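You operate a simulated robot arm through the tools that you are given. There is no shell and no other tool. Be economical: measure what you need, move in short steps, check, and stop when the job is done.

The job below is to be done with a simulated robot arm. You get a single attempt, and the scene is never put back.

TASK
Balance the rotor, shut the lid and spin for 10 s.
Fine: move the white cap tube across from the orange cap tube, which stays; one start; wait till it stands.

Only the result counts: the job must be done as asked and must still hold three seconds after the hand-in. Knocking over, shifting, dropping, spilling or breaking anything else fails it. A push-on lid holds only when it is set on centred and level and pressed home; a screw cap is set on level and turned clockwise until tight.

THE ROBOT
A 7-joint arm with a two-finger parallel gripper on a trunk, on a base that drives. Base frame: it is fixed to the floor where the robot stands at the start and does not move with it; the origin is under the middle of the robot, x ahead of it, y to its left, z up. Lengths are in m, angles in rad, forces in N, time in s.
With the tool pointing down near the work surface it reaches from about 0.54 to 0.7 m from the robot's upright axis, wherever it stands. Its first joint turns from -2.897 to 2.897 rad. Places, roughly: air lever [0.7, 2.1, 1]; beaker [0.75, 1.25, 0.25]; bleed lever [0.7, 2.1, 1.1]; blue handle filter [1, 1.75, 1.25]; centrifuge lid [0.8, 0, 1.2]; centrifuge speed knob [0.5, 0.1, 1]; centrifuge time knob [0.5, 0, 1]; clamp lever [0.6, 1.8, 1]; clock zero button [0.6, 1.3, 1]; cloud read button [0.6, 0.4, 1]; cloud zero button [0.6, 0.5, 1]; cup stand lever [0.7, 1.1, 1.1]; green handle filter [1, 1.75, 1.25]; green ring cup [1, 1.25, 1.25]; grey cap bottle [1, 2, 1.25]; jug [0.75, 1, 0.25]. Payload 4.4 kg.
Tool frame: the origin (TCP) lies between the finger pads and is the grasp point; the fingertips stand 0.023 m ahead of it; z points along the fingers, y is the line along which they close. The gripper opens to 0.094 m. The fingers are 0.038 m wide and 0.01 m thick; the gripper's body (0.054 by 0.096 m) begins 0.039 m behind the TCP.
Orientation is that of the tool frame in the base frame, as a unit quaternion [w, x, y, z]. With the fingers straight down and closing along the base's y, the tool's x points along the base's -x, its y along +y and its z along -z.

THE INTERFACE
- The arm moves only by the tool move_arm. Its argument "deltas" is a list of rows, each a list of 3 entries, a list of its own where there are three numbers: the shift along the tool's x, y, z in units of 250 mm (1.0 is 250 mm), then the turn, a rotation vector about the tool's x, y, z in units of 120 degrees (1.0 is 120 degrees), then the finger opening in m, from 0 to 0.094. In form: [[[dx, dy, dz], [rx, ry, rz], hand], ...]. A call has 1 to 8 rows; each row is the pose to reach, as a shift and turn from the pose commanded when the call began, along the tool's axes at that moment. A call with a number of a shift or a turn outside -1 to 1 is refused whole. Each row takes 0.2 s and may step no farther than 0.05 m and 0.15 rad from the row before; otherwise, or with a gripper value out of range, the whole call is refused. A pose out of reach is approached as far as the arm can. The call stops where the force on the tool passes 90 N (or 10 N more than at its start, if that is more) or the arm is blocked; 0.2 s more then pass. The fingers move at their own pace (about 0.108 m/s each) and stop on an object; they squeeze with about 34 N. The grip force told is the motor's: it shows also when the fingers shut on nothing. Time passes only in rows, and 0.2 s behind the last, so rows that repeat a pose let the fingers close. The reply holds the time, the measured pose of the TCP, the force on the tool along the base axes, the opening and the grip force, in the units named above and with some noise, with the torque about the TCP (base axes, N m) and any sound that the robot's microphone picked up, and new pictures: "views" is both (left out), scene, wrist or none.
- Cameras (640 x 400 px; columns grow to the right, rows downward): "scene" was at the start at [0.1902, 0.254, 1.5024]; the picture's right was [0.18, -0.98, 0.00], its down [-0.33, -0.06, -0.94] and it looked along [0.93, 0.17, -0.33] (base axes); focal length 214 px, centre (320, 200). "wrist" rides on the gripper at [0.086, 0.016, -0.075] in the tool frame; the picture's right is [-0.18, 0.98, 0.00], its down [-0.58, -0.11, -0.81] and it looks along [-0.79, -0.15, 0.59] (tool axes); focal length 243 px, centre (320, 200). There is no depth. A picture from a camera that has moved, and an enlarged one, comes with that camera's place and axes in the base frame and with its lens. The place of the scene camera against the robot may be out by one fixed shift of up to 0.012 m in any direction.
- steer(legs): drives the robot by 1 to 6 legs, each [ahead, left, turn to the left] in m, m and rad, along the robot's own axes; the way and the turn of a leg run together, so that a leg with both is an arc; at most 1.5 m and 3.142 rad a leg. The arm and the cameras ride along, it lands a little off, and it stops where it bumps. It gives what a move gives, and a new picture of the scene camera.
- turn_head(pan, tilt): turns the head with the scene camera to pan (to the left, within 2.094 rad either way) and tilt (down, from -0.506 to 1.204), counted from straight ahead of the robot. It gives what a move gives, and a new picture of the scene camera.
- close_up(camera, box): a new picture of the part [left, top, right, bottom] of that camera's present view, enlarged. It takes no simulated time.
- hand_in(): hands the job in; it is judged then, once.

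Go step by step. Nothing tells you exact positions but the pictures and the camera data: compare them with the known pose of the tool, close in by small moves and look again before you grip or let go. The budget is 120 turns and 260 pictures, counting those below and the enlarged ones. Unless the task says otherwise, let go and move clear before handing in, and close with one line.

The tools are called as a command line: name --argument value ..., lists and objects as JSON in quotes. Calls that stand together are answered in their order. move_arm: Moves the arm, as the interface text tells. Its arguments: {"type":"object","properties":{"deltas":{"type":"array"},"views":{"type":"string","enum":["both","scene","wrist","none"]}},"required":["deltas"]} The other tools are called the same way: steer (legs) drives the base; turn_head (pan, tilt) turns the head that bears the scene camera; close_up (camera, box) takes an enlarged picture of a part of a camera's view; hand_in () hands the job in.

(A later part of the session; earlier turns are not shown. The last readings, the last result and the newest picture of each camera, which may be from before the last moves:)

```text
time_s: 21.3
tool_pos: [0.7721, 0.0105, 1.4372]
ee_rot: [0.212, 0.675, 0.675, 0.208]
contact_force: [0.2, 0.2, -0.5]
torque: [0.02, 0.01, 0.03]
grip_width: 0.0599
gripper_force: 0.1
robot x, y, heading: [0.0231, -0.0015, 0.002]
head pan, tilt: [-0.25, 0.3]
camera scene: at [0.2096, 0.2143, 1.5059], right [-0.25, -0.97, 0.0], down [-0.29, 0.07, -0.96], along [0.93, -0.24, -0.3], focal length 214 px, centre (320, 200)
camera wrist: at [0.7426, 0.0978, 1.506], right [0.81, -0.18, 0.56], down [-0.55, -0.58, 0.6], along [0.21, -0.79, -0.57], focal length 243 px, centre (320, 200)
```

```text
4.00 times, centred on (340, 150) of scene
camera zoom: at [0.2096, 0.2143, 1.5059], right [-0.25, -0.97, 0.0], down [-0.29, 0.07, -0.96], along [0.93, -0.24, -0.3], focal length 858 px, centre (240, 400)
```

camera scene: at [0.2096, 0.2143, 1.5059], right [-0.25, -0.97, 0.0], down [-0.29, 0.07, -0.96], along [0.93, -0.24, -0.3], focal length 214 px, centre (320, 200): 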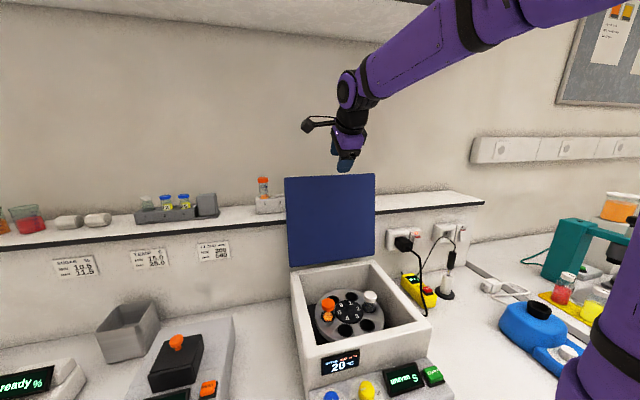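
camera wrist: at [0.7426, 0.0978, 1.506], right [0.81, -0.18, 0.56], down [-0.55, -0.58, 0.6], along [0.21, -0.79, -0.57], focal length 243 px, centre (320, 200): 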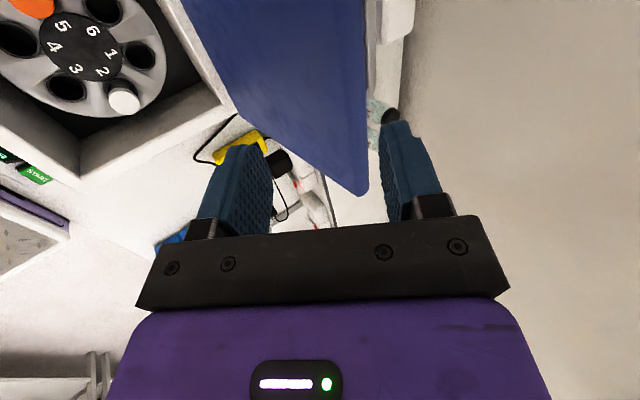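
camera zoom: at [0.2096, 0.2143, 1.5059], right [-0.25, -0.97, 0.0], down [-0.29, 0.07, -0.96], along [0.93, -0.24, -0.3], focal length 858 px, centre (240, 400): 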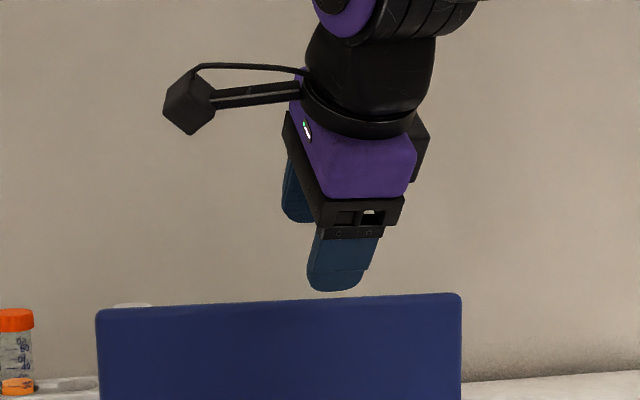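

The wrist view shows the lid edge at (0.848, 1.371), lined up to pass between the fingers. I'll move above the edge.

move_arm --deltas '[[[0, 0.072, 0.128], [0, 0, 0], 0.06], [[0, 0.143, 0.256], [0, 0, 0], 0.06], [[0, 0.143, 0.256], [0, 0, 0], 0.06]]' --views "both"

close_up --camera "scene" --box '[260, 100, 420, 200]'

```text
time_s: 22.1
tool_pos: [0.8348, 0.012, 1.4052]
ee_rot: [0.212, 0.675, 0.675, 0.209]
contact_force: [-1.1, 0.3, 1.5]
torque: [-0.06, -0.02, -0.02]
grip_width: 0.0602
gripper_force: 0.0
robot x, y, heading: [0.0206, -0.0014, 0.0]
head pan, tilt: [-0.25, 0.3]
camera scene: at [0.2095, 0.2143, 1.5059], right [-0.25, -0.97, 0.0], down [-0.29, 0.07, -0.96], along [0.93, -0.24, -0.3], focal length 214 px, centre (320, 200)
camera wrist: at [0.8064, 0.099, 1.4737], right [0.81, -0.18, 0.56], down [-0.55, -0.58, 0.6], along [0.21, -0.79, -0.57], focal length 243 px, centre (320, 200)
```

scene: 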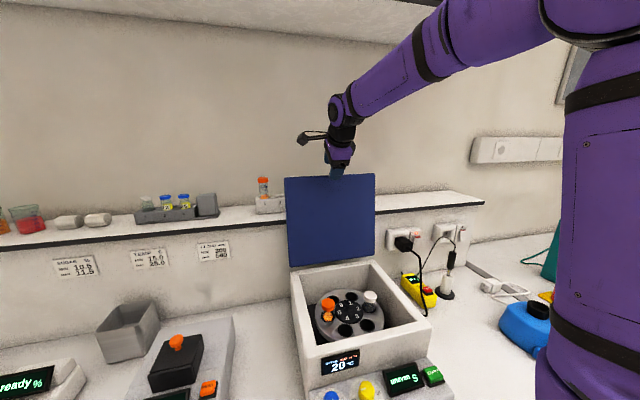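
wrist: 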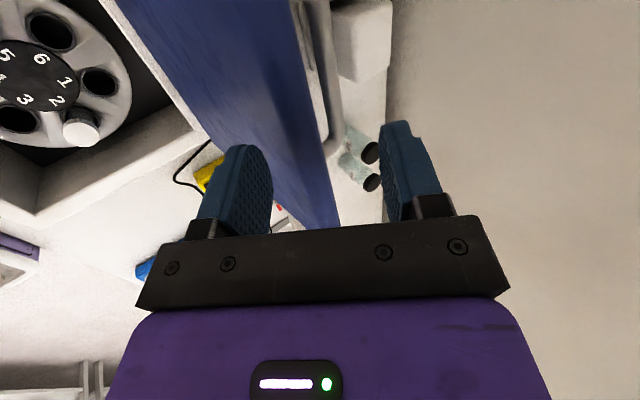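

```text
4.00 times, centred on (340, 150) of scene
camera zoom: at [0.2095, 0.2143, 1.5059], right [-0.25, -0.97, 0.0], down [-0.29, 0.07, -0.96], along [0.93, -0.24, -0.3], focal length 858 px, centre (240, 400)
```

zoom: 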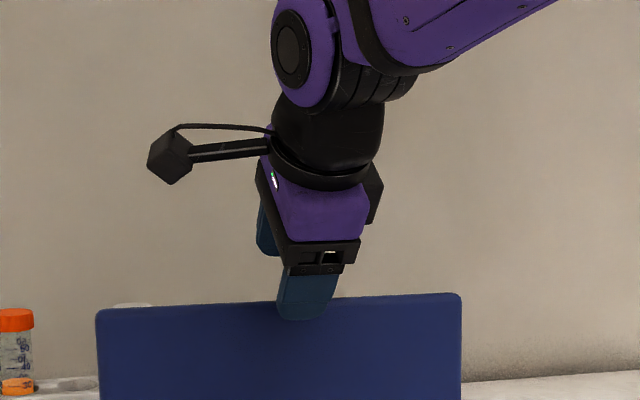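

The lid edge runs between the fingers. I'll lower about 5 cm so that they straddle it.

move_arm --deltas '[[[0, -0.04, 0.063], [0, 0, 0], 0.06], [[0, -0.08, 0.126], [0, 0, 0], 0.06], [[0, -0.113, 0.189], [0, 0, 0], 0.06], [[0, -0.113, 0.189], [0, 0, 0], 0.06]]' --views "both"

close_up --camera "scene" --box '[260, 100, 420, 200]'

```text
time_s: 23.1
tool_pos: [0.8387, 0.0105, 1.3503]
ee_rot: [0.212, 0.675, 0.675, 0.209]
contact_force: [-0.4, 0.2, 0.8]
torque: [-0.02, 0.0, 0.0]
grip_width: 0.0601
gripper_force: 0.0
robot x, y, heading: [0.0233, -0.0001, 0.004]
head pan, tilt: [-0.25, 0.3]
camera scene: at [0.2096, 0.2143, 1.5059], right [-0.25, -0.97, 0.0], down [-0.29, 0.07, -0.96], along [0.93, -0.24, -0.3], focal length 214 px, centre (320, 200)
camera wrist: at [0.8099, 0.0975, 1.4195], right [0.81, -0.18, 0.56], down [-0.55, -0.58, 0.6], along [0.21, -0.79, -0.57], focal length 243 px, centre (320, 200)
```

scene: 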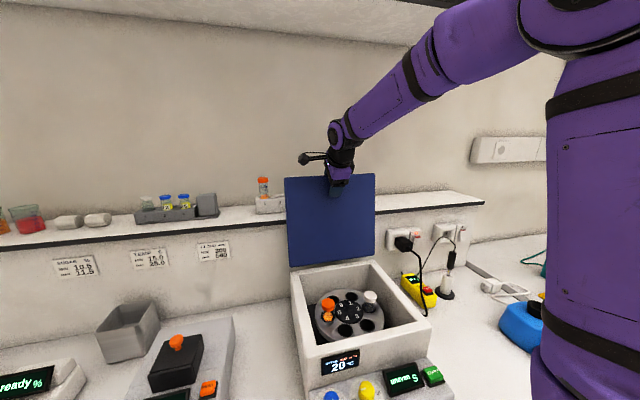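
wrist: 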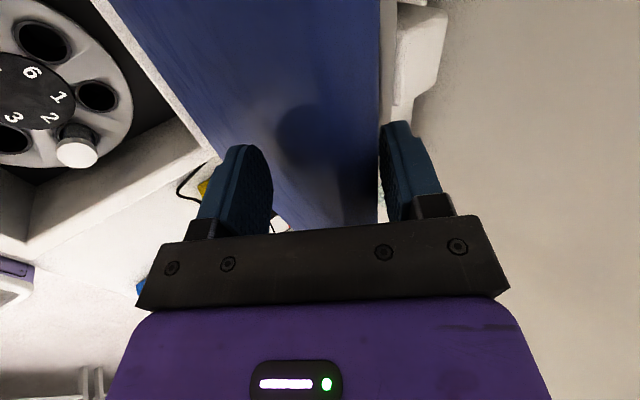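

```text
4.00 times, centred on (340, 150) of scene
camera zoom: at [0.2096, 0.2143, 1.5059], right [-0.25, -0.97, 0.0], down [-0.29, 0.07, -0.96], along [0.93, -0.24, -0.3], focal length 858 px, centre (240, 400)
```

zoom: 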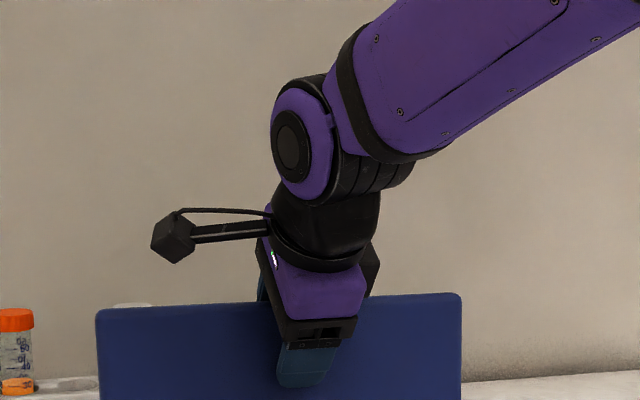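

The fingers straddle the lid edge cleanly. I'll now pull the lid forward along its arc, slowly, to about 75°.

move_arm --deltas '[[[0, -0.076, -0.044], [0, 0, 0], 0.06], [[0, -0.153, -0.088], [0, 0, 0], 0.06], [[0, -0.223, -0.13], [0, 0, 0], 0.06], [[0, -0.293, -0.171], [0, 0, 0], 0.06], [[0, -0.36, -0.2], [0, 0, 0], 0.06], [[0, -0.425, -0.23], [0, 0, 0], 0.06]]' --views "both"

```text
time_s: 24.5
tool_pos: [0.7194, 0.0079, 1.3351]
ee_rot: [0.211, 0.676, 0.674, 0.208]
contact_force: [0.3, -0.4, 0.4]
torque: [0.01, 0.01, 0.02]
grip_width: 0.0601
gripper_force: 0.1
robot x, y, heading: [0.019, 0.0007, 0.002]
head pan, tilt: [-0.25, 0.3]
camera scene: at [0.2099, 0.2143, 1.5059], right [-0.25, -0.97, 0.0], down [-0.29, 0.07, -0.96], along [0.93, -0.24, -0.3], focal length 214 px, centre (320, 200)
camera wrist: at [0.6903, 0.0957, 1.4034], right [0.81, -0.18, 0.56], down [-0.55, -0.58, 0.6], along [0.21, -0.79, -0.57], focal length 243 px, centre (320, 200)
```

scene: 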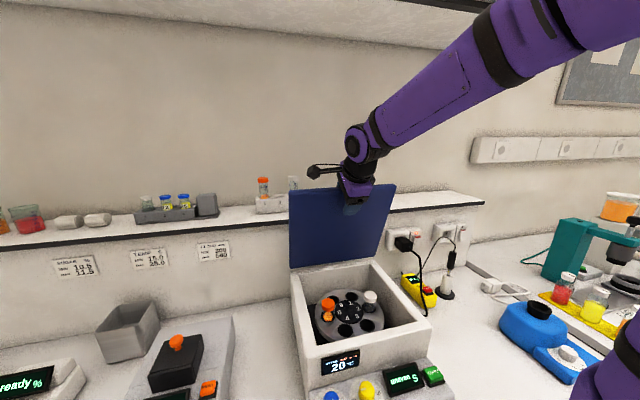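
wrist: 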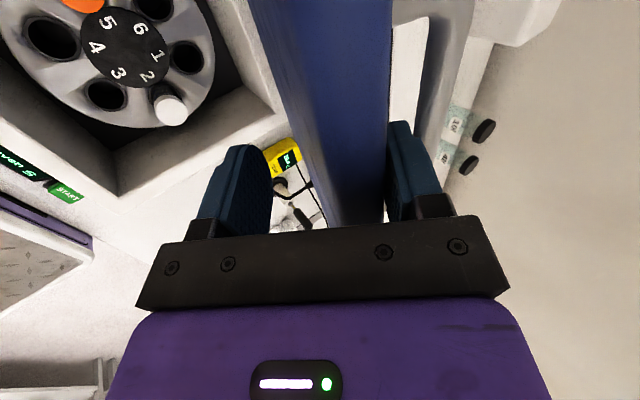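

The lid follows the rear finger with almost no force. I'll continue along the arc to about 45°.

move_arm --deltas '[[[0, -0.068, -0.02], [0, 0, 0], 0.06], [[0, -0.136, -0.04], [0, 0, 0], 0.06], [[0, -0.216, -0.055], [0, 0, 0], 0.06], [[0, -0.296, -0.066], [0, 0, 0], 0.06], [[0, -0.378, -0.068], [0, 0, 0], 0.06], [[0, -0.46, -0.068], [0, 0, 0], 0.06], [[0, -0.532, -0.06], [0, 0, 0], 0.06], [[0, -0.604, -0.052], [0, 0, 0], 0.06]]' --views "both"

```text
time_s: 26.3
tool_pos: [0.5887, 0.0071, 1.2614]
ee_rot: [0.212, 0.675, 0.675, 0.209]
contact_force: [0.2, -1.1, -1.0]
torque: [-0.01, -0.03, -0.02]
grip_width: 0.0601
gripper_force: 0.1
robot x, y, heading: [0.0205, -0.0012, -0.004]
head pan, tilt: [-0.25, 0.3]
camera scene: at [0.2098, 0.2143, 1.5059], right [-0.25, -0.97, 0.0], down [-0.29, 0.07, -0.96], along [0.93, -0.24, -0.3], focal length 214 px, centre (320, 200)
camera wrist: at [0.5588, 0.0953, 1.3295], right [0.81, -0.18, 0.56], down [-0.55, -0.58, 0.6], along [0.21, -0.79, -0.57], focal length 243 px, centre (320, 200)
```

scene: 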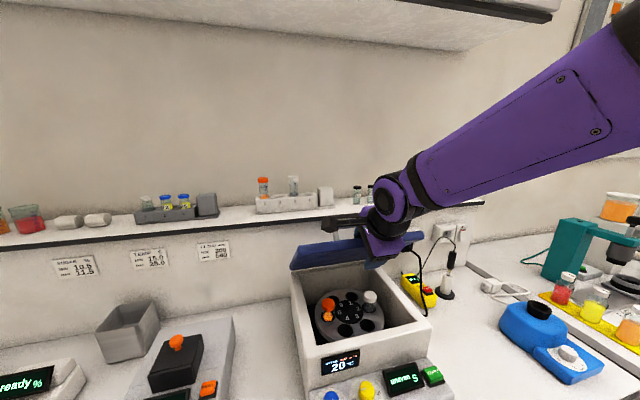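
wrist: 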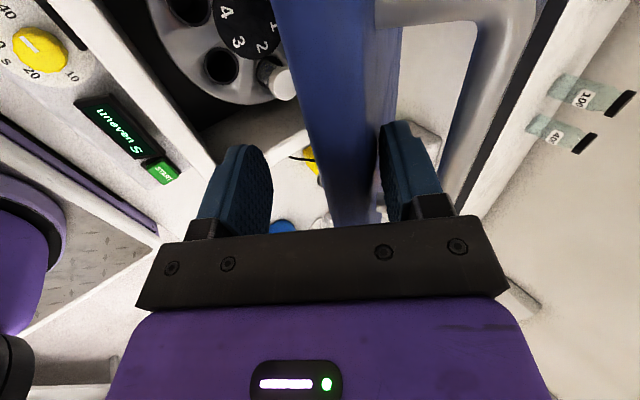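

The lid is at about 45° and its hinge seems to hold by friction. I'll go on to about 30°.

move_arm --deltas '[[[0, -0.069, 0.016], [0, 0, 0], 0.06], [[0, -0.138, 0.033], [0, 0, 0], 0.06], [[0, -0.214, 0.06], [0, 0, 0], 0.06], [[0, -0.291, 0.091], [0, 0, 0], 0.06], [[0, -0.291, 0.091], [0, 0, 0], 0.06]]' --views "both"

```text
time_s: 27.5
tool_pos: [0.5791, 0.0183, 1.2366]
ee_rot: [0.211, 0.676, 0.674, 0.208]
contact_force: [-1.2, 0.0, 0.0]
torque: [0.0, -0.02, -0.01]
grip_width: 0.0601
gripper_force: 0.0
out of reach, approached as far as the arm can: row 2, 3, 4, 5
robot x, y, heading: [0.0212, 0.0026, -0.001]
head pan, tilt: [-0.25, 0.3]
camera scene: at [0.2095, 0.2143, 1.5059], right [-0.25, -0.97, 0.0], down [-0.29, 0.07, -0.96], along [0.93, -0.24, -0.3], focal length 214 px, centre (320, 200)
camera wrist: at [0.5484, 0.1058, 1.3047], right [0.81, -0.18, 0.56], down [-0.55, -0.58, 0.6], along [0.21, -0.79, -0.57], focal length 243 px, centre (320, 200)
```

scene: 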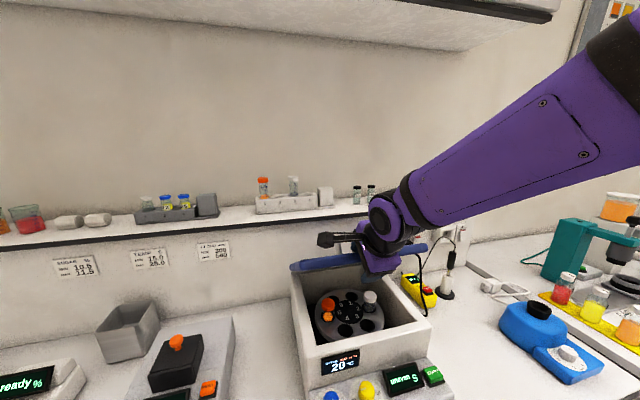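
wrist: 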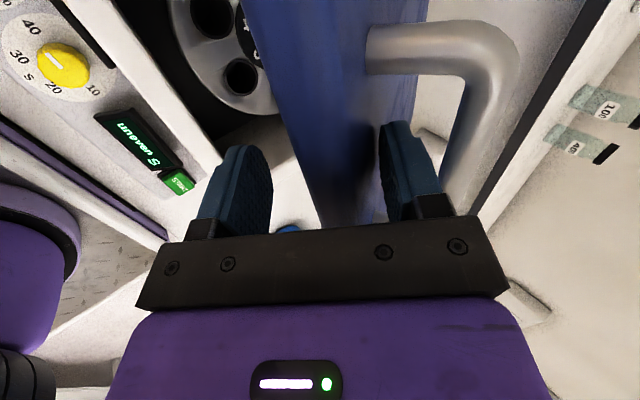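

The arm reached its inner limit with the lid at roughly 40°, and there is a handle on the lid's outside. I'll lift the fingers straight off the edge, then back the base up for room.

move_arm --deltas '[[[0, 0.09, -0.13], [0, 0, 0], 0.06], [[0, 0.18, -0.26], [0, 0, 0], 0.06], [[0, 0.28, -0.4], [0, 0, 0], 0.06], [[0, 0.28, -0.4], [0, 0, 0], 0.06]]' --views "both"

```text
time_s: 28.5
tool_pos: [0.5782, 0.021, 1.3606]
ee_rot: [0.21, 0.676, 0.675, 0.209]
contact_force: [-0.5, -0.1, -0.5]
torque: [0.01, 0.0, 0.03]
grip_width: 0.06
gripper_force: 0.0
robot x, y, heading: [0.0201, -0.0022, 0.003]
head pan, tilt: [-0.25, 0.3]
camera scene: at [0.2097, 0.2143, 1.5059], right [-0.25, -0.97, 0.0], down [-0.29, 0.07, -0.96], along [0.93, -0.24, -0.3], focal length 214 px, centre (320, 200)
camera wrist: at [0.5481, 0.1083, 1.4285], right [0.81, -0.18, 0.56], down [-0.55, -0.58, 0.6], along [0.21, -0.79, -0.57], focal length 243 px, centre (320, 200)
```

scene: 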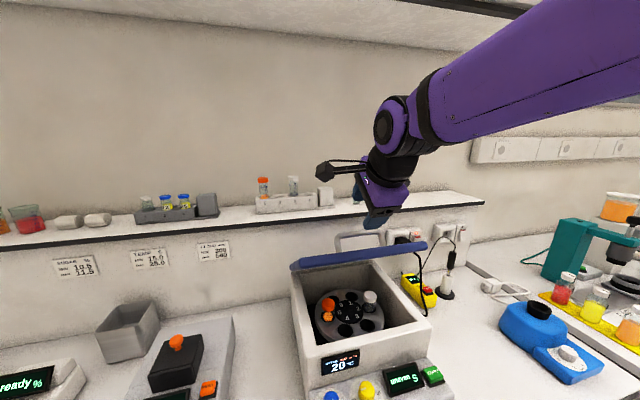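
wrist: 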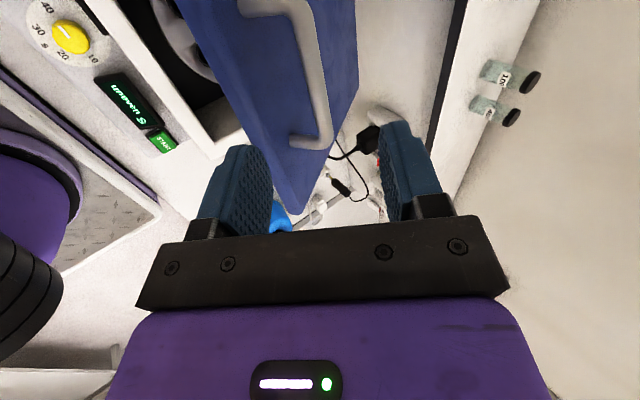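

The lid stays put at about 40°. Next I back the base 0.14 m to bring the lid's front and the panel into working range.

steer --legs '[[-0.14, 0, 0]]'

move_arm --deltas '[[[0, 0.0, 0.0], [0.06, 0, 0], 0.03], [[0, 0.0, 0.0], [0.12, 0, 0], 0], [[0, 0.0, 0.0], [0.18, 0, 0], 0], [[0, 0.0, 0.0], [0.24, 0, 0], 0], [[0, 0.0, 0], [0.29, 0, 0], 0], [[0, 0.0, 0], [0.29, 0, 0], 0]]' --views "both"

```text
time_s: 29.8
tool_pos: [0.4379, 0.0202, 1.3594]
ee_rot: [0.211, 0.675, 0.675, 0.209]
contact_force: [0.1, 0.1, 0.0]
torque: [-0.01, -0.04, 0.02]
grip_width: 0.0599
gripper_force: 0.1
robot x, y, heading: [-0.1232, 0.0031, 0.0]
head pan, tilt: [-0.25, 0.3]
camera scene: at [0.069, 0.2144, 1.5059], right [-0.25, -0.97, 0.0], down [-0.29, 0.07, -0.96], along [0.93, -0.24, -0.3], focal length 214 px, centre (320, 200)
```

scene: 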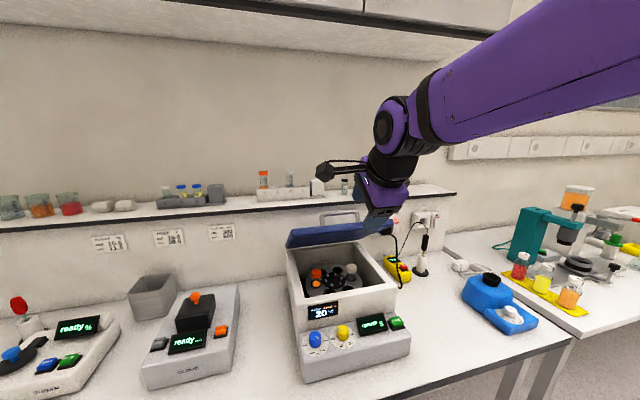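

```text
time_s: 31.2
tool_pos: [0.4367, 0.0217, 1.3599]
ee_rot: [0.0, 0.707, 0.707, -0.003]
contact_force: [-0.4, 0.7, 0.0]
torque: [-0.02, 0.0, -0.03]
grip_width: 0.0
gripper_force: 33.8
robot x, y, heading: [-0.1216, -0.0064, -0.002]
head pan, tilt: [-0.25, 0.3]
camera scene: at [0.0689, 0.2144, 1.5059], right [-0.25, -0.97, 0.0], down [-0.29, 0.07, -0.96], along [0.93, -0.24, -0.3], focal length 214 px, centre (320, 200)
camera wrist: at [0.4529, 0.1091, 1.4322], right [0.98, -0.19, 0.0], down [-0.11, -0.58, 0.81], along [-0.15, -0.79, -0.59], focal length 243 px, centre (320, 200)
```

scene: 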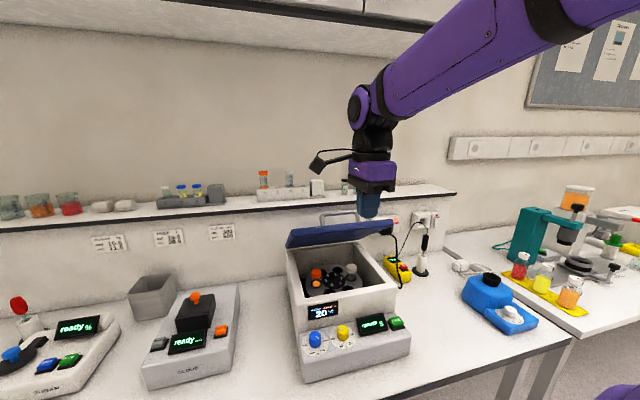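
wrist: 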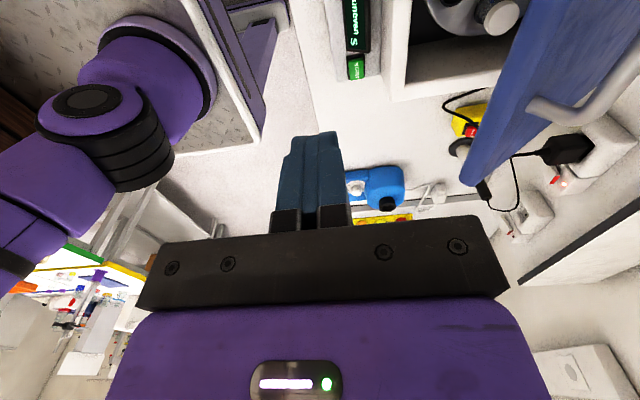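

The lid's front edge is near (0.58, 1.25). I'll bring the closed fingertips above the lid just behind that edge, clear of the handle.

move_arm --deltas '[[[0, 0.16, 0.03], [0, 0, 0], 0], [[0, 0.32, 0.06], [0, 0, 0], 0], [[0, 0.48, 0.09], [0, 0, 0], 0], [[0, 0.64, 0.14], [0, 0, 0], 0], [[0, 0.64, 0.14], [0, 0, 0], 0]]' --views "both"

close_up --camera "scene" --box '[270, 160, 430, 270]'

```text
time_s: 32.4
tool_pos: [0.5968, 0.0198, 1.3227]
ee_rot: [0.001, 0.708, 0.707, -0.003]
contact_force: [0.5, -0.3, 0.1]
torque: [0.01, 0.03, -0.01]
grip_width: 0.0
gripper_force: 34.2
robot x, y, heading: [-0.1201, -0.001, -0.0]
head pan, tilt: [-0.25, 0.3]
camera scene: at [0.0689, 0.2144, 1.5059], right [-0.25, -0.97, 0.0], down [-0.29, 0.07, -0.96], along [0.93, -0.24, -0.3], focal length 214 px, centre (320, 200)
camera wrist: at [0.6135, 0.1068, 1.3959], right [0.98, -0.19, 0.0], down [-0.11, -0.58, 0.81], along [-0.15, -0.79, -0.59], focal length 243 px, centre (320, 200)
```

scene: 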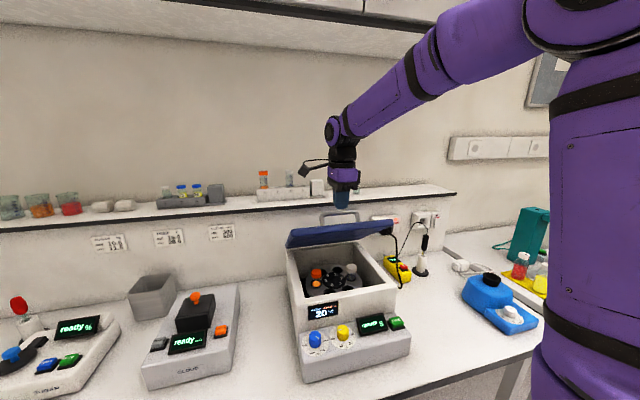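
wrist: 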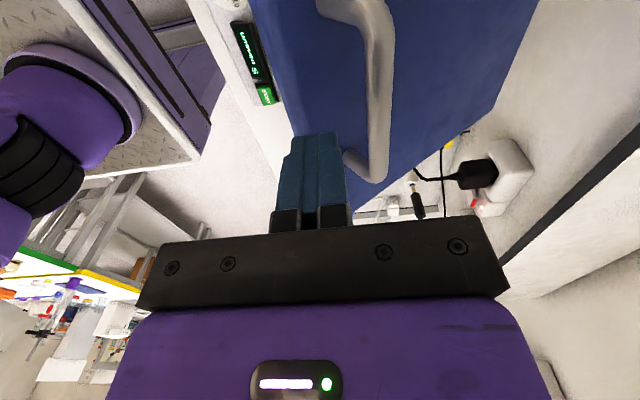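

```text
3.64 times, centred on (350, 215) of scene
camera zoom: at [0.0689, 0.2144, 1.5059], right [-0.25, -0.97, 0.0], down [-0.29, 0.07, -0.96], along [0.93, -0.24, -0.3], focal length 780 px, centre (211, 146)
```

zoom: 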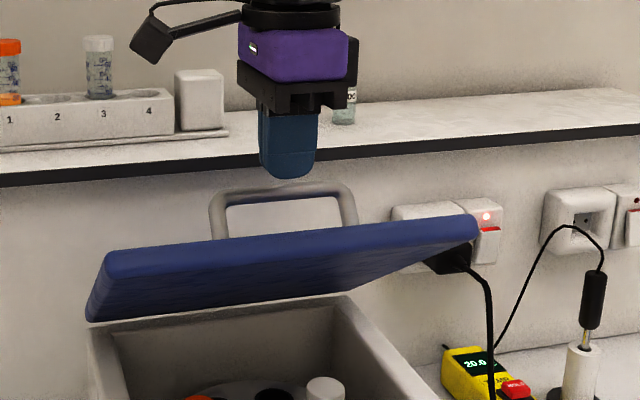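

The handle stands about 4 cm behind the front edge, spanning roughly y ±0.065. I'll push on the free lid surface to its left, at y about 0.115, following the arc down.

move_arm --deltas '[[[0.19, 0, 0.0], [0, 0, 0], 0], [[0.38, 0, 0.05], [0, 0, 0], 0], [[0.38, 0, 0.12], [0, 0, 0], 0], [[0.38, -0.008, 0.2], [0, 0, 0], 0], [[0.38, -0.076, 0.295], [0, 0, 0], 0], [[0.38, -0.132, 0.4], [0, 0, 0], 0], [[0.38, -0.176, 0.505], [0, 0, 0], 0]]' --views "both"

close_up --camera "scene" --box '[270, 160, 430, 270]'

```text
time_s: 34.0
tool_pos: [0.5537, 0.1153, 1.197]
ee_rot: [-0.001, 0.708, 0.707, -0.002]
contact_force: [-0.1, 0.5, 0.2]
torque: [0.01, 0.02, -0.01]
grip_width: 0.0
gripper_force: 33.9
robot x, y, heading: [-0.1232, 0.0007, -0.006]
head pan, tilt: [-0.25, 0.3]
camera scene: at [0.0689, 0.2144, 1.5059], right [-0.25, -0.97, 0.0], down [-0.29, 0.07, -0.96], along [0.93, -0.24, -0.3], focal length 214 px, centre (320, 200)
camera wrist: at [0.5692, 0.2025, 1.2702], right [0.98, -0.19, 0.0], down [-0.11, -0.58, 0.81], along [-0.15, -0.79, -0.59], focal length 243 px, centre (320, 200)
```

scene: 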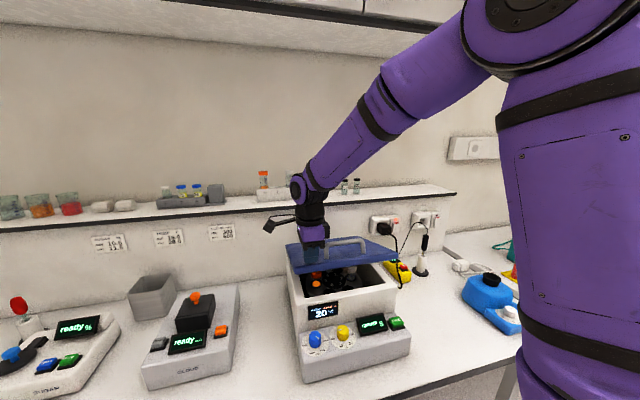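
wrist: 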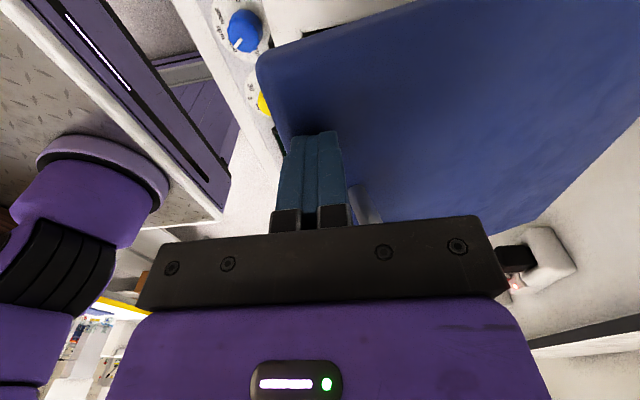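

```text
3.64 times, centred on (350, 215) of scene
camera zoom: at [0.0689, 0.2144, 1.5059], right [-0.25, -0.97, 0.0], down [-0.29, 0.07, -0.96], along [0.93, -0.24, -0.3], focal length 780 px, centre (211, 146)
```

zoom: 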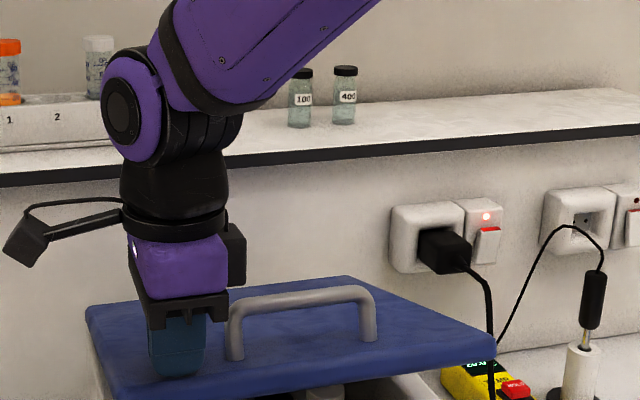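

The lid follows the push down. I'll continue to closed and press until the force rises.

move_arm --deltas '[[[0, -0.016, 0.056], [0, 0, 0], 0], [[0, -0.032, 0.112], [0, 0, 0], 0], [[0, -0.043, 0.17], [0, 0, 0], 0], [[0, -0.054, 0.228], [0, 0, 0], 0], [[0, -0.06, 0.286], [0, 0, 0], 0], [[0, -0.064, 0.33], [0, 0, 0], 0], [[0, -0.064, 0.36], [0, 0, 0], 0], [[0, -0.064, 0.39], [0, 0, 0], 0]]' --views "both"

close_up --camera "scene" --box '[270, 220, 430, 380]'

```text
time_s: 35.6
tool_pos: [0.5361, 0.1136, 1.1187]
ee_rot: [0.003, 0.707, 0.707, 0.004]
contact_force: [-25.3, -7.5, 44.1]
torque: [-0.79, 0.66, -0.26]
grip_width: 0.0003
gripper_force: 33.2
robot x, y, heading: [-0.1207, 0.0002, -0.002]
head pan, tilt: [-0.25, 0.3]
stopped in row 7: the force on the tool passed its limit at 105 N (the readings are from after the stop); the commanded pose is now the measured one
camera scene: at [0.066, 0.2137, 1.5063], right [-0.25, -0.97, 0.0], down [-0.28, 0.07, -0.96], along [0.93, -0.24, -0.29], focal length 214 px, centre (320, 200)
camera wrist: at [0.5525, 0.2012, 1.192], right [0.98, -0.19, 0.01], down [-0.12, -0.58, 0.8], along [-0.14, -0.79, -0.59], focal length 243 px, centre (320, 200)
```

scene: 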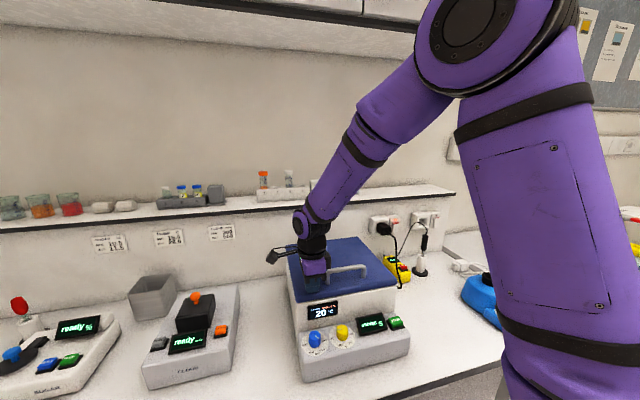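
wrist: 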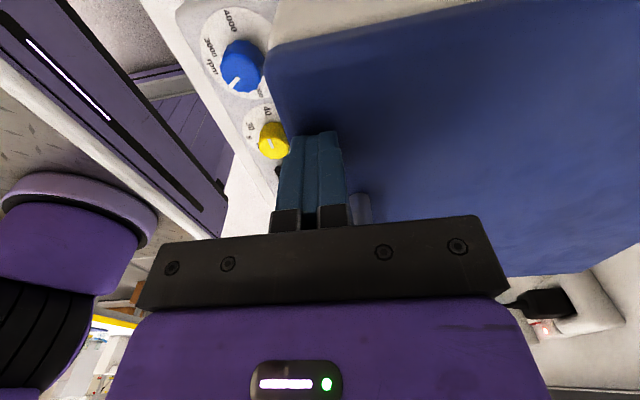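

```text
2.50 times, centred on (350, 300) of scene
camera zoom: at [0.066, 0.2137, 1.5063], right [-0.25, -0.97, 0.0], down [-0.28, 0.07, -0.96], along [0.93, -0.24, -0.29], focal length 536 px, centre (245, -50)
```

zoom: 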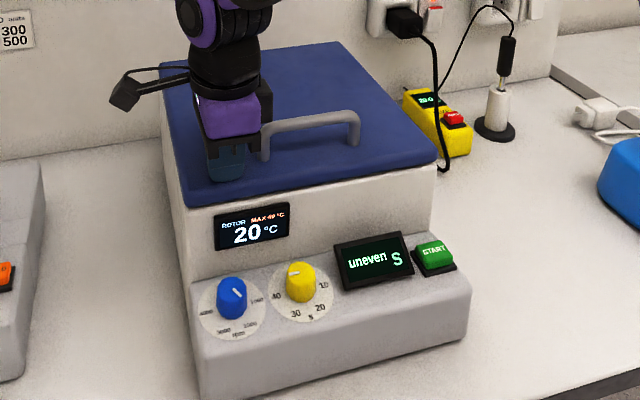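

The lid is down and was pressed with about 100 N. I'll rise and see whether it stays shut and what the display says.

move_arm --deltas '[[[0, 0, -0.1], [0, 0, 0], 0], [[0, -0.1, -0.3], [0, 0, 0], 0], [[0, -0.2, -0.45], [0, 0, 0], 0], [[0, -0.3, -0.6], [0, 0, 0], 0], [[0, -0.3, -0.6], [0, 0, 0], 0]]' --views "wrist"

turn_head --pan -0.25 --tilt 0.6

close_up --camera "scene" --box '[270, 150, 430, 290]'

close_up --camera "scene" --box '[290, 210, 420, 290]'

```text
refused: row 2 steps farther than a row can; nothing moved
```

```text
time_s: 36.4
tool_pos: [0.5385, 0.115, 1.1184]
ee_rot: [0.003, 0.708, 0.706, 0.004]
contact_force: [-30.5, -10.8, 63.0]
torque: [-0.98, 0.82, -0.34]
grip_width: 0.0
gripper_force: 34.1
robot x, y, heading: [-0.1203, -0.0008, 0.002]
head pan, tilt: [-0.25, 0.6]
camera scene: at [0.0607, 0.2148, 1.479], right [-0.25, -0.97, 0.0], down [-0.55, 0.14, -0.83], along [0.8, -0.2, -0.56], focal length 214 px, centre (320, 200)
```

scene: 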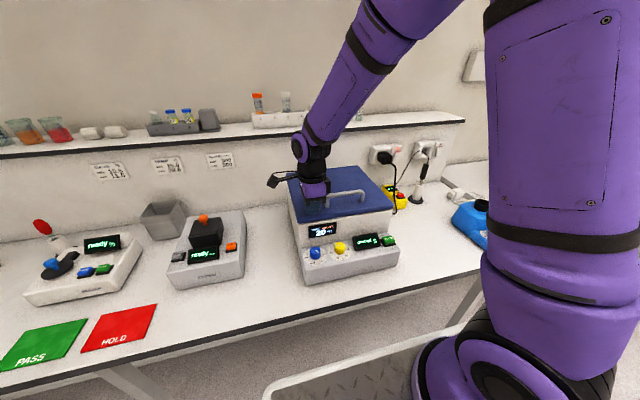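

```text
2.86 times, centred on (350, 220) of scene
camera zoom: at [0.0607, 0.2148, 1.479], right [-0.25, -0.97, 0.0], down [-0.55, 0.14, -0.83], along [0.8, -0.2, -0.56], focal length 613 px, centre (234, 143)
```

zoom: 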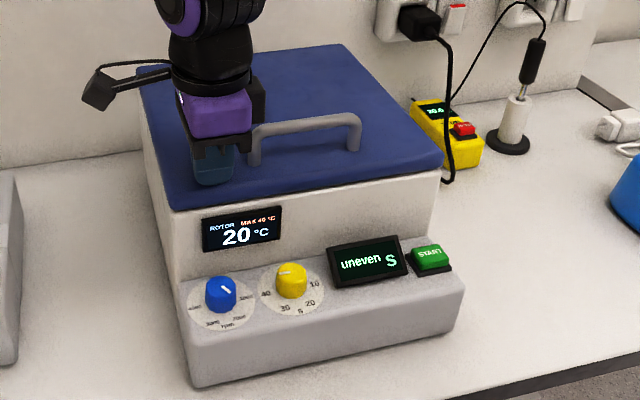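

```text
4.92 times, centred on (355, 250) of scene
camera zoom: at [0.0607, 0.2148, 1.479], right [-0.25, -0.97, 0.0], down [-0.55, 0.14, -0.83], along [0.8, -0.2, -0.56], focal length 1056 px, centre (148, -46)
```

zoom: 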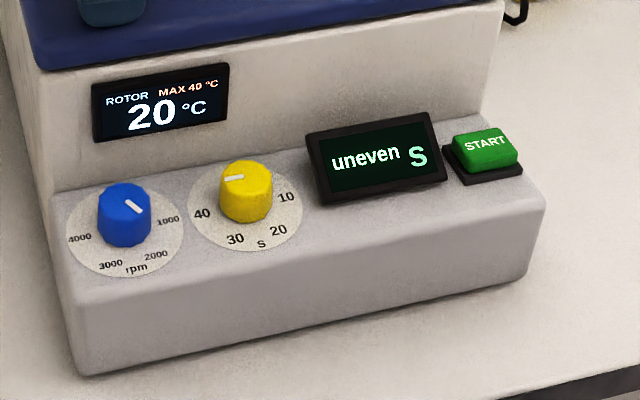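

One row was too long, so nothing moved. I'll rise in shorter steps.

move_arm --deltas '[[[0, 0, -0.1], [0, 0, 0], 0], [[0, -0.05, -0.25], [0, 0, 0], 0], [[0, -0.15, -0.4], [0, 0, 0], 0], [[0, -0.25, -0.55], [0, 0, 0], 0], [[0, -0.3, -0.7], [0, 0, 0], 0], [[0, -0.3, -0.7], [0, 0, 0], 0]]' --views "wrist"

close_up --camera "scene" --box '[270, 150, 430, 290]'

```text
time_s: 37.8
tool_pos: [0.4664, 0.114, 1.2916]
ee_rot: [0.002, 0.708, 0.706, 0.004]
contact_force: [0.8, -0.3, -0.1]
torque: [-0.01, 0.02, 0.01]
grip_width: 0.0001
gripper_force: 34.1
robot x, y, heading: [-0.1212, 0.0004, 0.001]
head pan, tilt: [-0.25, 0.6]
camera wrist: at [0.4805, 0.2012, 1.3646], right [0.98, -0.18, 0.01], down [-0.12, -0.58, 0.8], along [-0.14, -0.79, -0.59], focal length 243 px, centre (320, 200)
```

wrist: 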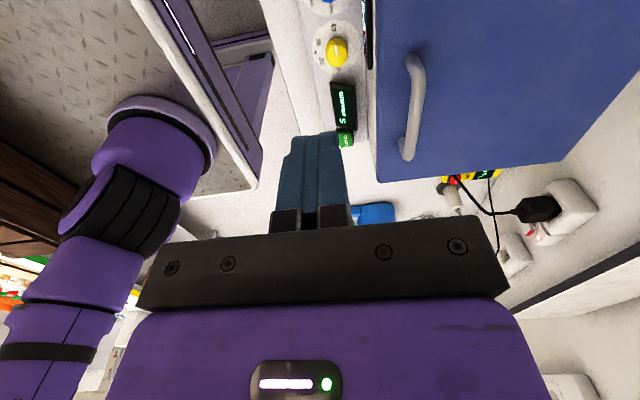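

```text
2.86 times, centred on (350, 220) of scene
camera zoom: at [0.0641, 0.2156, 1.4784], right [-0.25, -0.97, 0.0], down [-0.55, 0.14, -0.82], along [0.8, -0.2, -0.57], focal length 613 px, centre (234, 143)
```

zoom: 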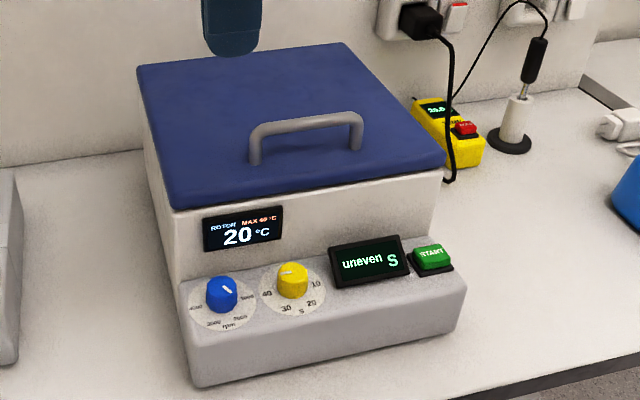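

The lid lies flat and shut. The panel text hasn't changed, so it is probably the last start's message. Now I'll bring the wrist camera over the knobs.

move_arm --deltas '[[[0.1, -0.02, 0.12], [0, 0, 0], 0.02], [[0.2, -0.04, 0.24], [0, 0, 0], 0.04], [[0.304, -0.066, 0.366], [0, 0, 0], 0.05], [[0.304, -0.066, 0.366], [0, 0, 0], 0.05]]' --views "none"

close_up --camera "wrist" --box '[200, 0, 440, 150]'

```text
time_s: 38.8
tool_pos: [0.4487, 0.1916, 1.198]
ee_rot: [0.002, 0.708, 0.706, 0.004]
contact_force: [-0.7, -0.4, 0.5]
torque: [-0.01, 0.03, -0.02]
grip_width: 0.05
gripper_force: 0.1
robot x, y, heading: [-0.1238, 0.0002, -0.002]
head pan, tilt: [-0.25, 0.6]
```

```text
2.67 times, centred on (320, 75) of wrist
camera zoom: at [0.4626, 0.2777, 1.2713], right [0.98, -0.19, 0.01], down [-0.12, -0.58, 0.8], along [-0.14, -0.79, -0.59], focal length 647 px, centre (320, 533)
```

zoom: 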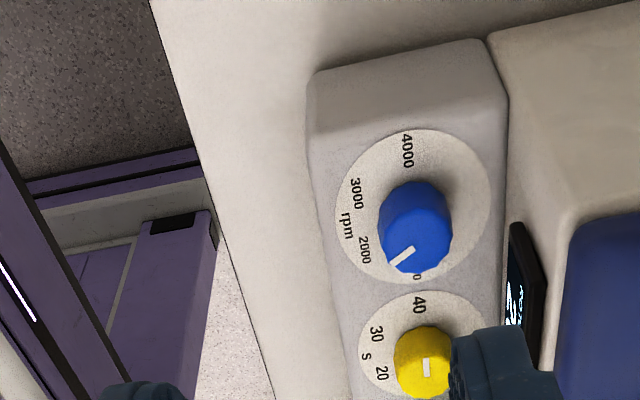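

The yellow time knob's top is at about (0.480, 0.054, 1.011) and the blue speed knob's at (0.480, 0.126). I'll move to a steeper view of the yellow dial.

move_arm --deltas '[[[-0.15, 0.04, 0], [0, 0, 0], 0.05], [[-0.28, 0.08, 0], [0, 0, 0], 0.05], [[-0.28, 0.08, 0], [0, 0, 0], 0.05]]' --views "none"

close_up --camera "wrist" --box '[200, 0, 440, 150]'

close_up --camera "wrist" --box '[260, 20, 388, 100]'

```text
time_s: 39.6
tool_pos: [0.4714, 0.1206, 1.1976]
ee_rot: [0.002, 0.708, 0.707, 0.003]
contact_force: [0.1, 0.4, -0.1]
torque: [-0.01, 0.03, 0.0]
grip_width: 0.05
gripper_force: 0.2
robot x, y, heading: [-0.1217, 0.0022, -0.001]
head pan, tilt: [-0.25, 0.6]
```

```text
2.67 times, centred on (320, 75) of wrist
camera zoom: at [0.4871, 0.2094, 1.2711], right [0.98, -0.19, 0.01], down [-0.12, -0.58, 0.8], along [-0.14, -0.79, -0.59], focal length 647 px, centre (320, 533)
```

zoom: 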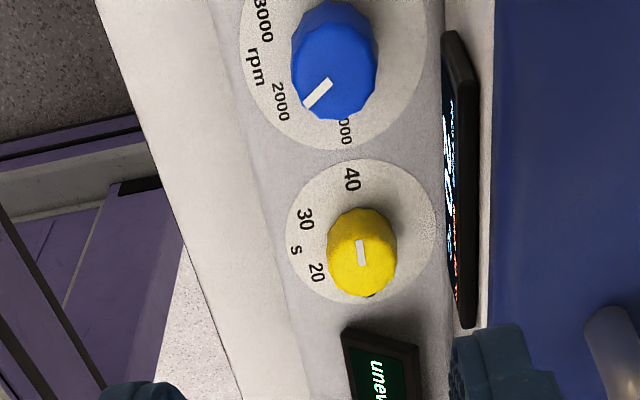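

```text
5.00 times, centred on (324, 60) of wrist
camera zoom: at [0.4871, 0.2094, 1.2711], right [0.98, -0.19, 0.01], down [-0.12, -0.58, 0.8], along [-0.14, -0.79, -0.59], focal length 1213 px, centre (300, 900)
```

zoom: 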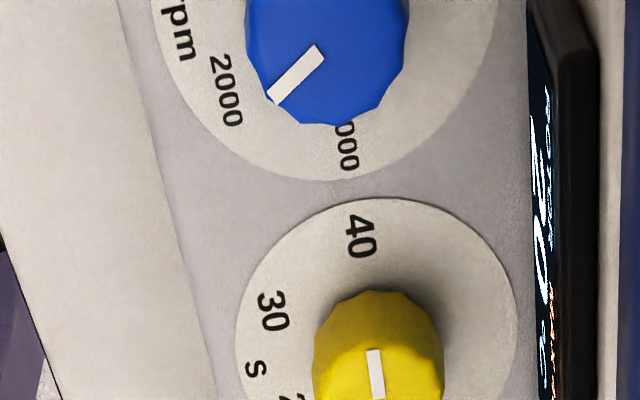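

The dial reads 60° per 10 s, with the yellow pointer at 40 s and the speed pointer at about 2000, which I'll leave. The time knob must turn about 180° counter-clockwise to 10. The lid front is close, so I'll use a slightly leaned-back tool and several short strokes, first turning the tool by 60°.

move_arm --deltas '[[[0, 0, 0], [0, 0, -0.07], 0.05], [[0, 0, 0], [0, 0, -0.14], 0.05], [[0, 0, 0], [0, 0, -0.21], 0.05], [[0, 0, 0], [0, 0, -0.28], 0.05], [[0, 0, 0], [0, 0, -0.35], 0.05], [[0, 0, 0], [0, 0, -0.42], 0.05], [[0, 0, 0], [0, 0, -0.48], 0.05], [[0, 0, 0], [0, 0, -0.48], 0.05]]' --views "none"

move_arm --deltas '[[[0, 0, 0], [-0.03, -0.054, 0], 0.05], [[0, 0, 0], [-0.0625, -0.108, 0], 0.05], [[0, 0, 0], [-0.0625, -0.108, 0], 0.05]]' --views "both"

```text
time_s: 41.4
tool_pos: [0.4691, 0.1203, 1.2002]
ee_rot: [0.003, 0.279, 0.96, 0.002]
contact_force: [-0.4, 0.0, 0.2]
torque: [0.03, 0.01, 0.01]
grip_width: 0.05
gripper_force: 0.1
robot x, y, heading: [-0.1247, 0.0014, 0.001]
head pan, tilt: [-0.25, 0.6]
```

```text
time_s: 42.2
tool_pos: [0.4692, 0.1207, 1.1988]
ee_rot: [0.13, 0.277, 0.951, 0.033]
contact_force: [-0.6, -0.6, 0.2]
torque: [0.0, -0.02, 0.0]
grip_width: 0.05
gripper_force: 0.1
robot x, y, heading: [-0.1226, 0.0021, 0.002]
head pan, tilt: [-0.25, 0.6]
camera scene: at [0.0642, 0.2156, 1.4784], right [-0.25, -0.97, 0.0], down [-0.55, 0.14, -0.82], along [0.8, -0.2, -0.57], focal length 214 px, centre (320, 200)
camera wrist: at [0.3863, 0.1822, 1.2519], right [0.66, 0.73, 0.18], down [0.2, -0.4, 0.9], along [0.73, -0.56, -0.41], focal length 243 px, centre (320, 200)
```

scene: 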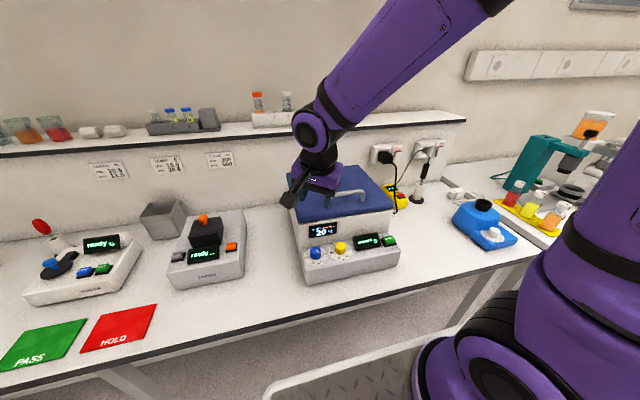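
wrist: 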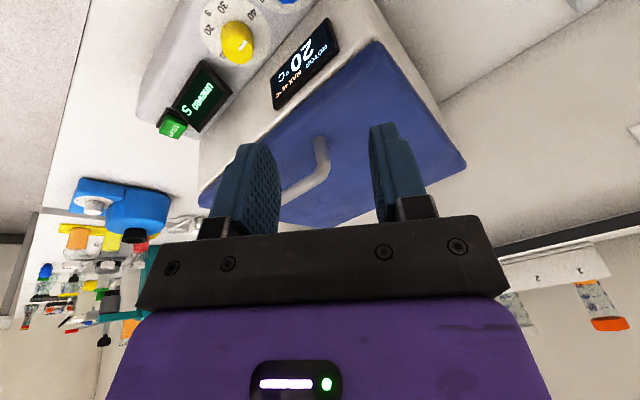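

The tool is leaned 15° with its yaw at 32°. I'll move it to about 5 cm above the yellow knob.

move_arm --deltas '[[[-0.003, -0.1, 0.12], [0, 0, 0], 0.05], [[-0.006, -0.2, 0.24], [0, 0, 0], 0.05], [[-0.009, -0.314, 0.36], [0, 0, 0], 0.05], [[-0.009, -0.314, 0.471], [0, 0, 0], 0.05], [[-0.009, -0.314, 0.471], [0, 0, 0], 0.05]]' --views "wrist"

close_up --camera "scene" --box '[280, 180, 410, 290]'

```text
time_s: 43.4
tool_pos: [0.4605, 0.0511, 1.0755]
ee_rot: [0.131, 0.278, 0.951, 0.033]
contact_force: [0.1, 0.3, -0.4]
torque: [0.03, 0.0, 0.02]
grip_width: 0.05
gripper_force: 0.0
robot x, y, heading: [-0.12, 0.0039, -0.001]
head pan, tilt: [-0.25, 0.6]
camera wrist: at [0.3774, 0.1121, 1.1277], right [0.66, 0.73, 0.17], down [0.2, -0.4, 0.9], along [0.72, -0.56, -0.41], focal length 243 px, centre (320, 200)
```

wrist: 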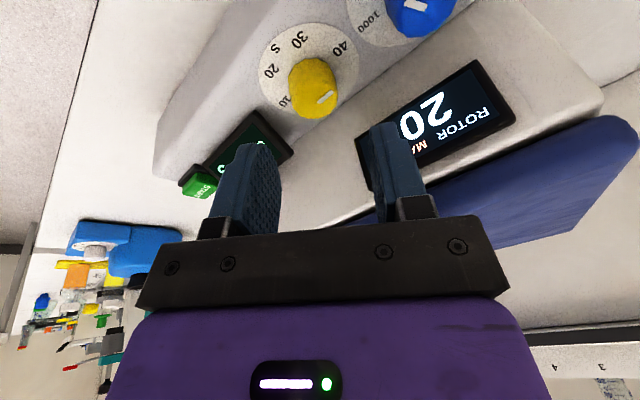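

```text
3.64 times, centred on (345, 235) of scene
camera zoom: at [0.0639, 0.2155, 1.4784], right [-0.25, -0.97, 0.0], down [-0.55, 0.14, -0.83], along [0.8, -0.2, -0.56], focal length 780 px, centre (229, 73)
```

zoom: 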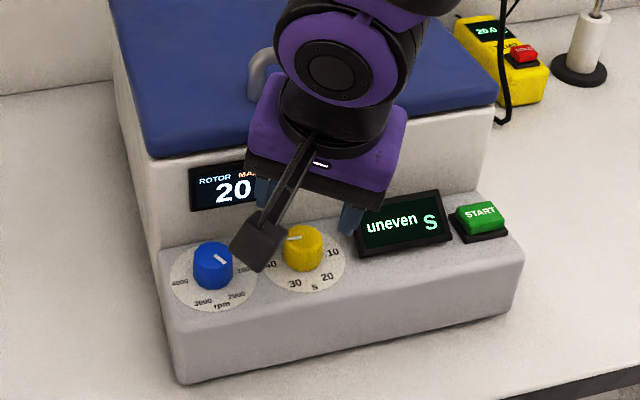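

The knob is below and ahead of the fingers. I'll zoom in to measure it exactly and read its pointer.

close_up --camera "wrist" --box '[240, 10, 400, 130]'

close_up --camera "scene" --box '[325, 235, 365, 265]'

```text
3.33 times, centred on (320, 70) of wrist
camera zoom: at [0.3774, 0.1121, 1.1277], right [0.66, 0.73, 0.17], down [0.2, -0.4, 0.9], along [0.72, -0.56, -0.41], focal length 809 px, centre (320, 633)
```

zoom: 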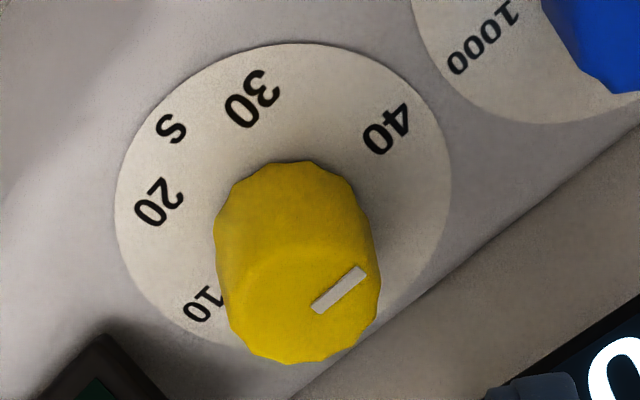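

```text
13.33 times, centred on (345, 250) of scene
camera zoom: at [0.0639, 0.2155, 1.4784], right [-0.25, -0.97, 0.0], down [-0.55, 0.14, -0.83], along [0.8, -0.2, -0.56], focal length 2860 px, centre (-13, -467)
```

zoom: 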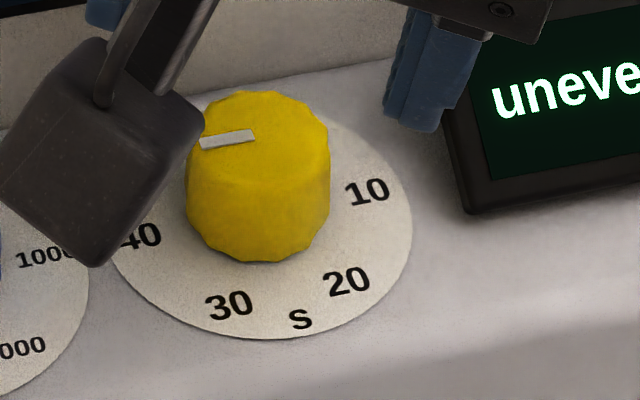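

More exact now: the knob centre is (0.482, 0.044), its top z 0.999, the panel z about 0.968, and the pointer is exactly on 40. I'll lean the tool to 20° and set yaw to 25° before going down.

move_arm --deltas '[[[0, 0, 0], [-0.011, -0.018, -0.031], 0.046], [[0, 0, 0], [-0.0223, -0.0352, -0.062], 0.046], [[0, 0, 0], [-0.0223, -0.0352, -0.062], 0.046]]' --views "none"

```text
time_s: 44.2
tool_pos: [0.4696, 0.0547, 1.0791]
ee_rot: [0.173, 0.212, 0.961, 0.037]
contact_force: [0.0, 0.0, -0.1]
torque: [-0.01, -0.02, 0.01]
grip_width: 0.0461
gripper_force: 0.0
out of reach, approached as far as the arm can: row 2, 3
robot x, y, heading: [-0.1199, -0.0011, -0.001]
head pan, tilt: [-0.25, 0.6]
```

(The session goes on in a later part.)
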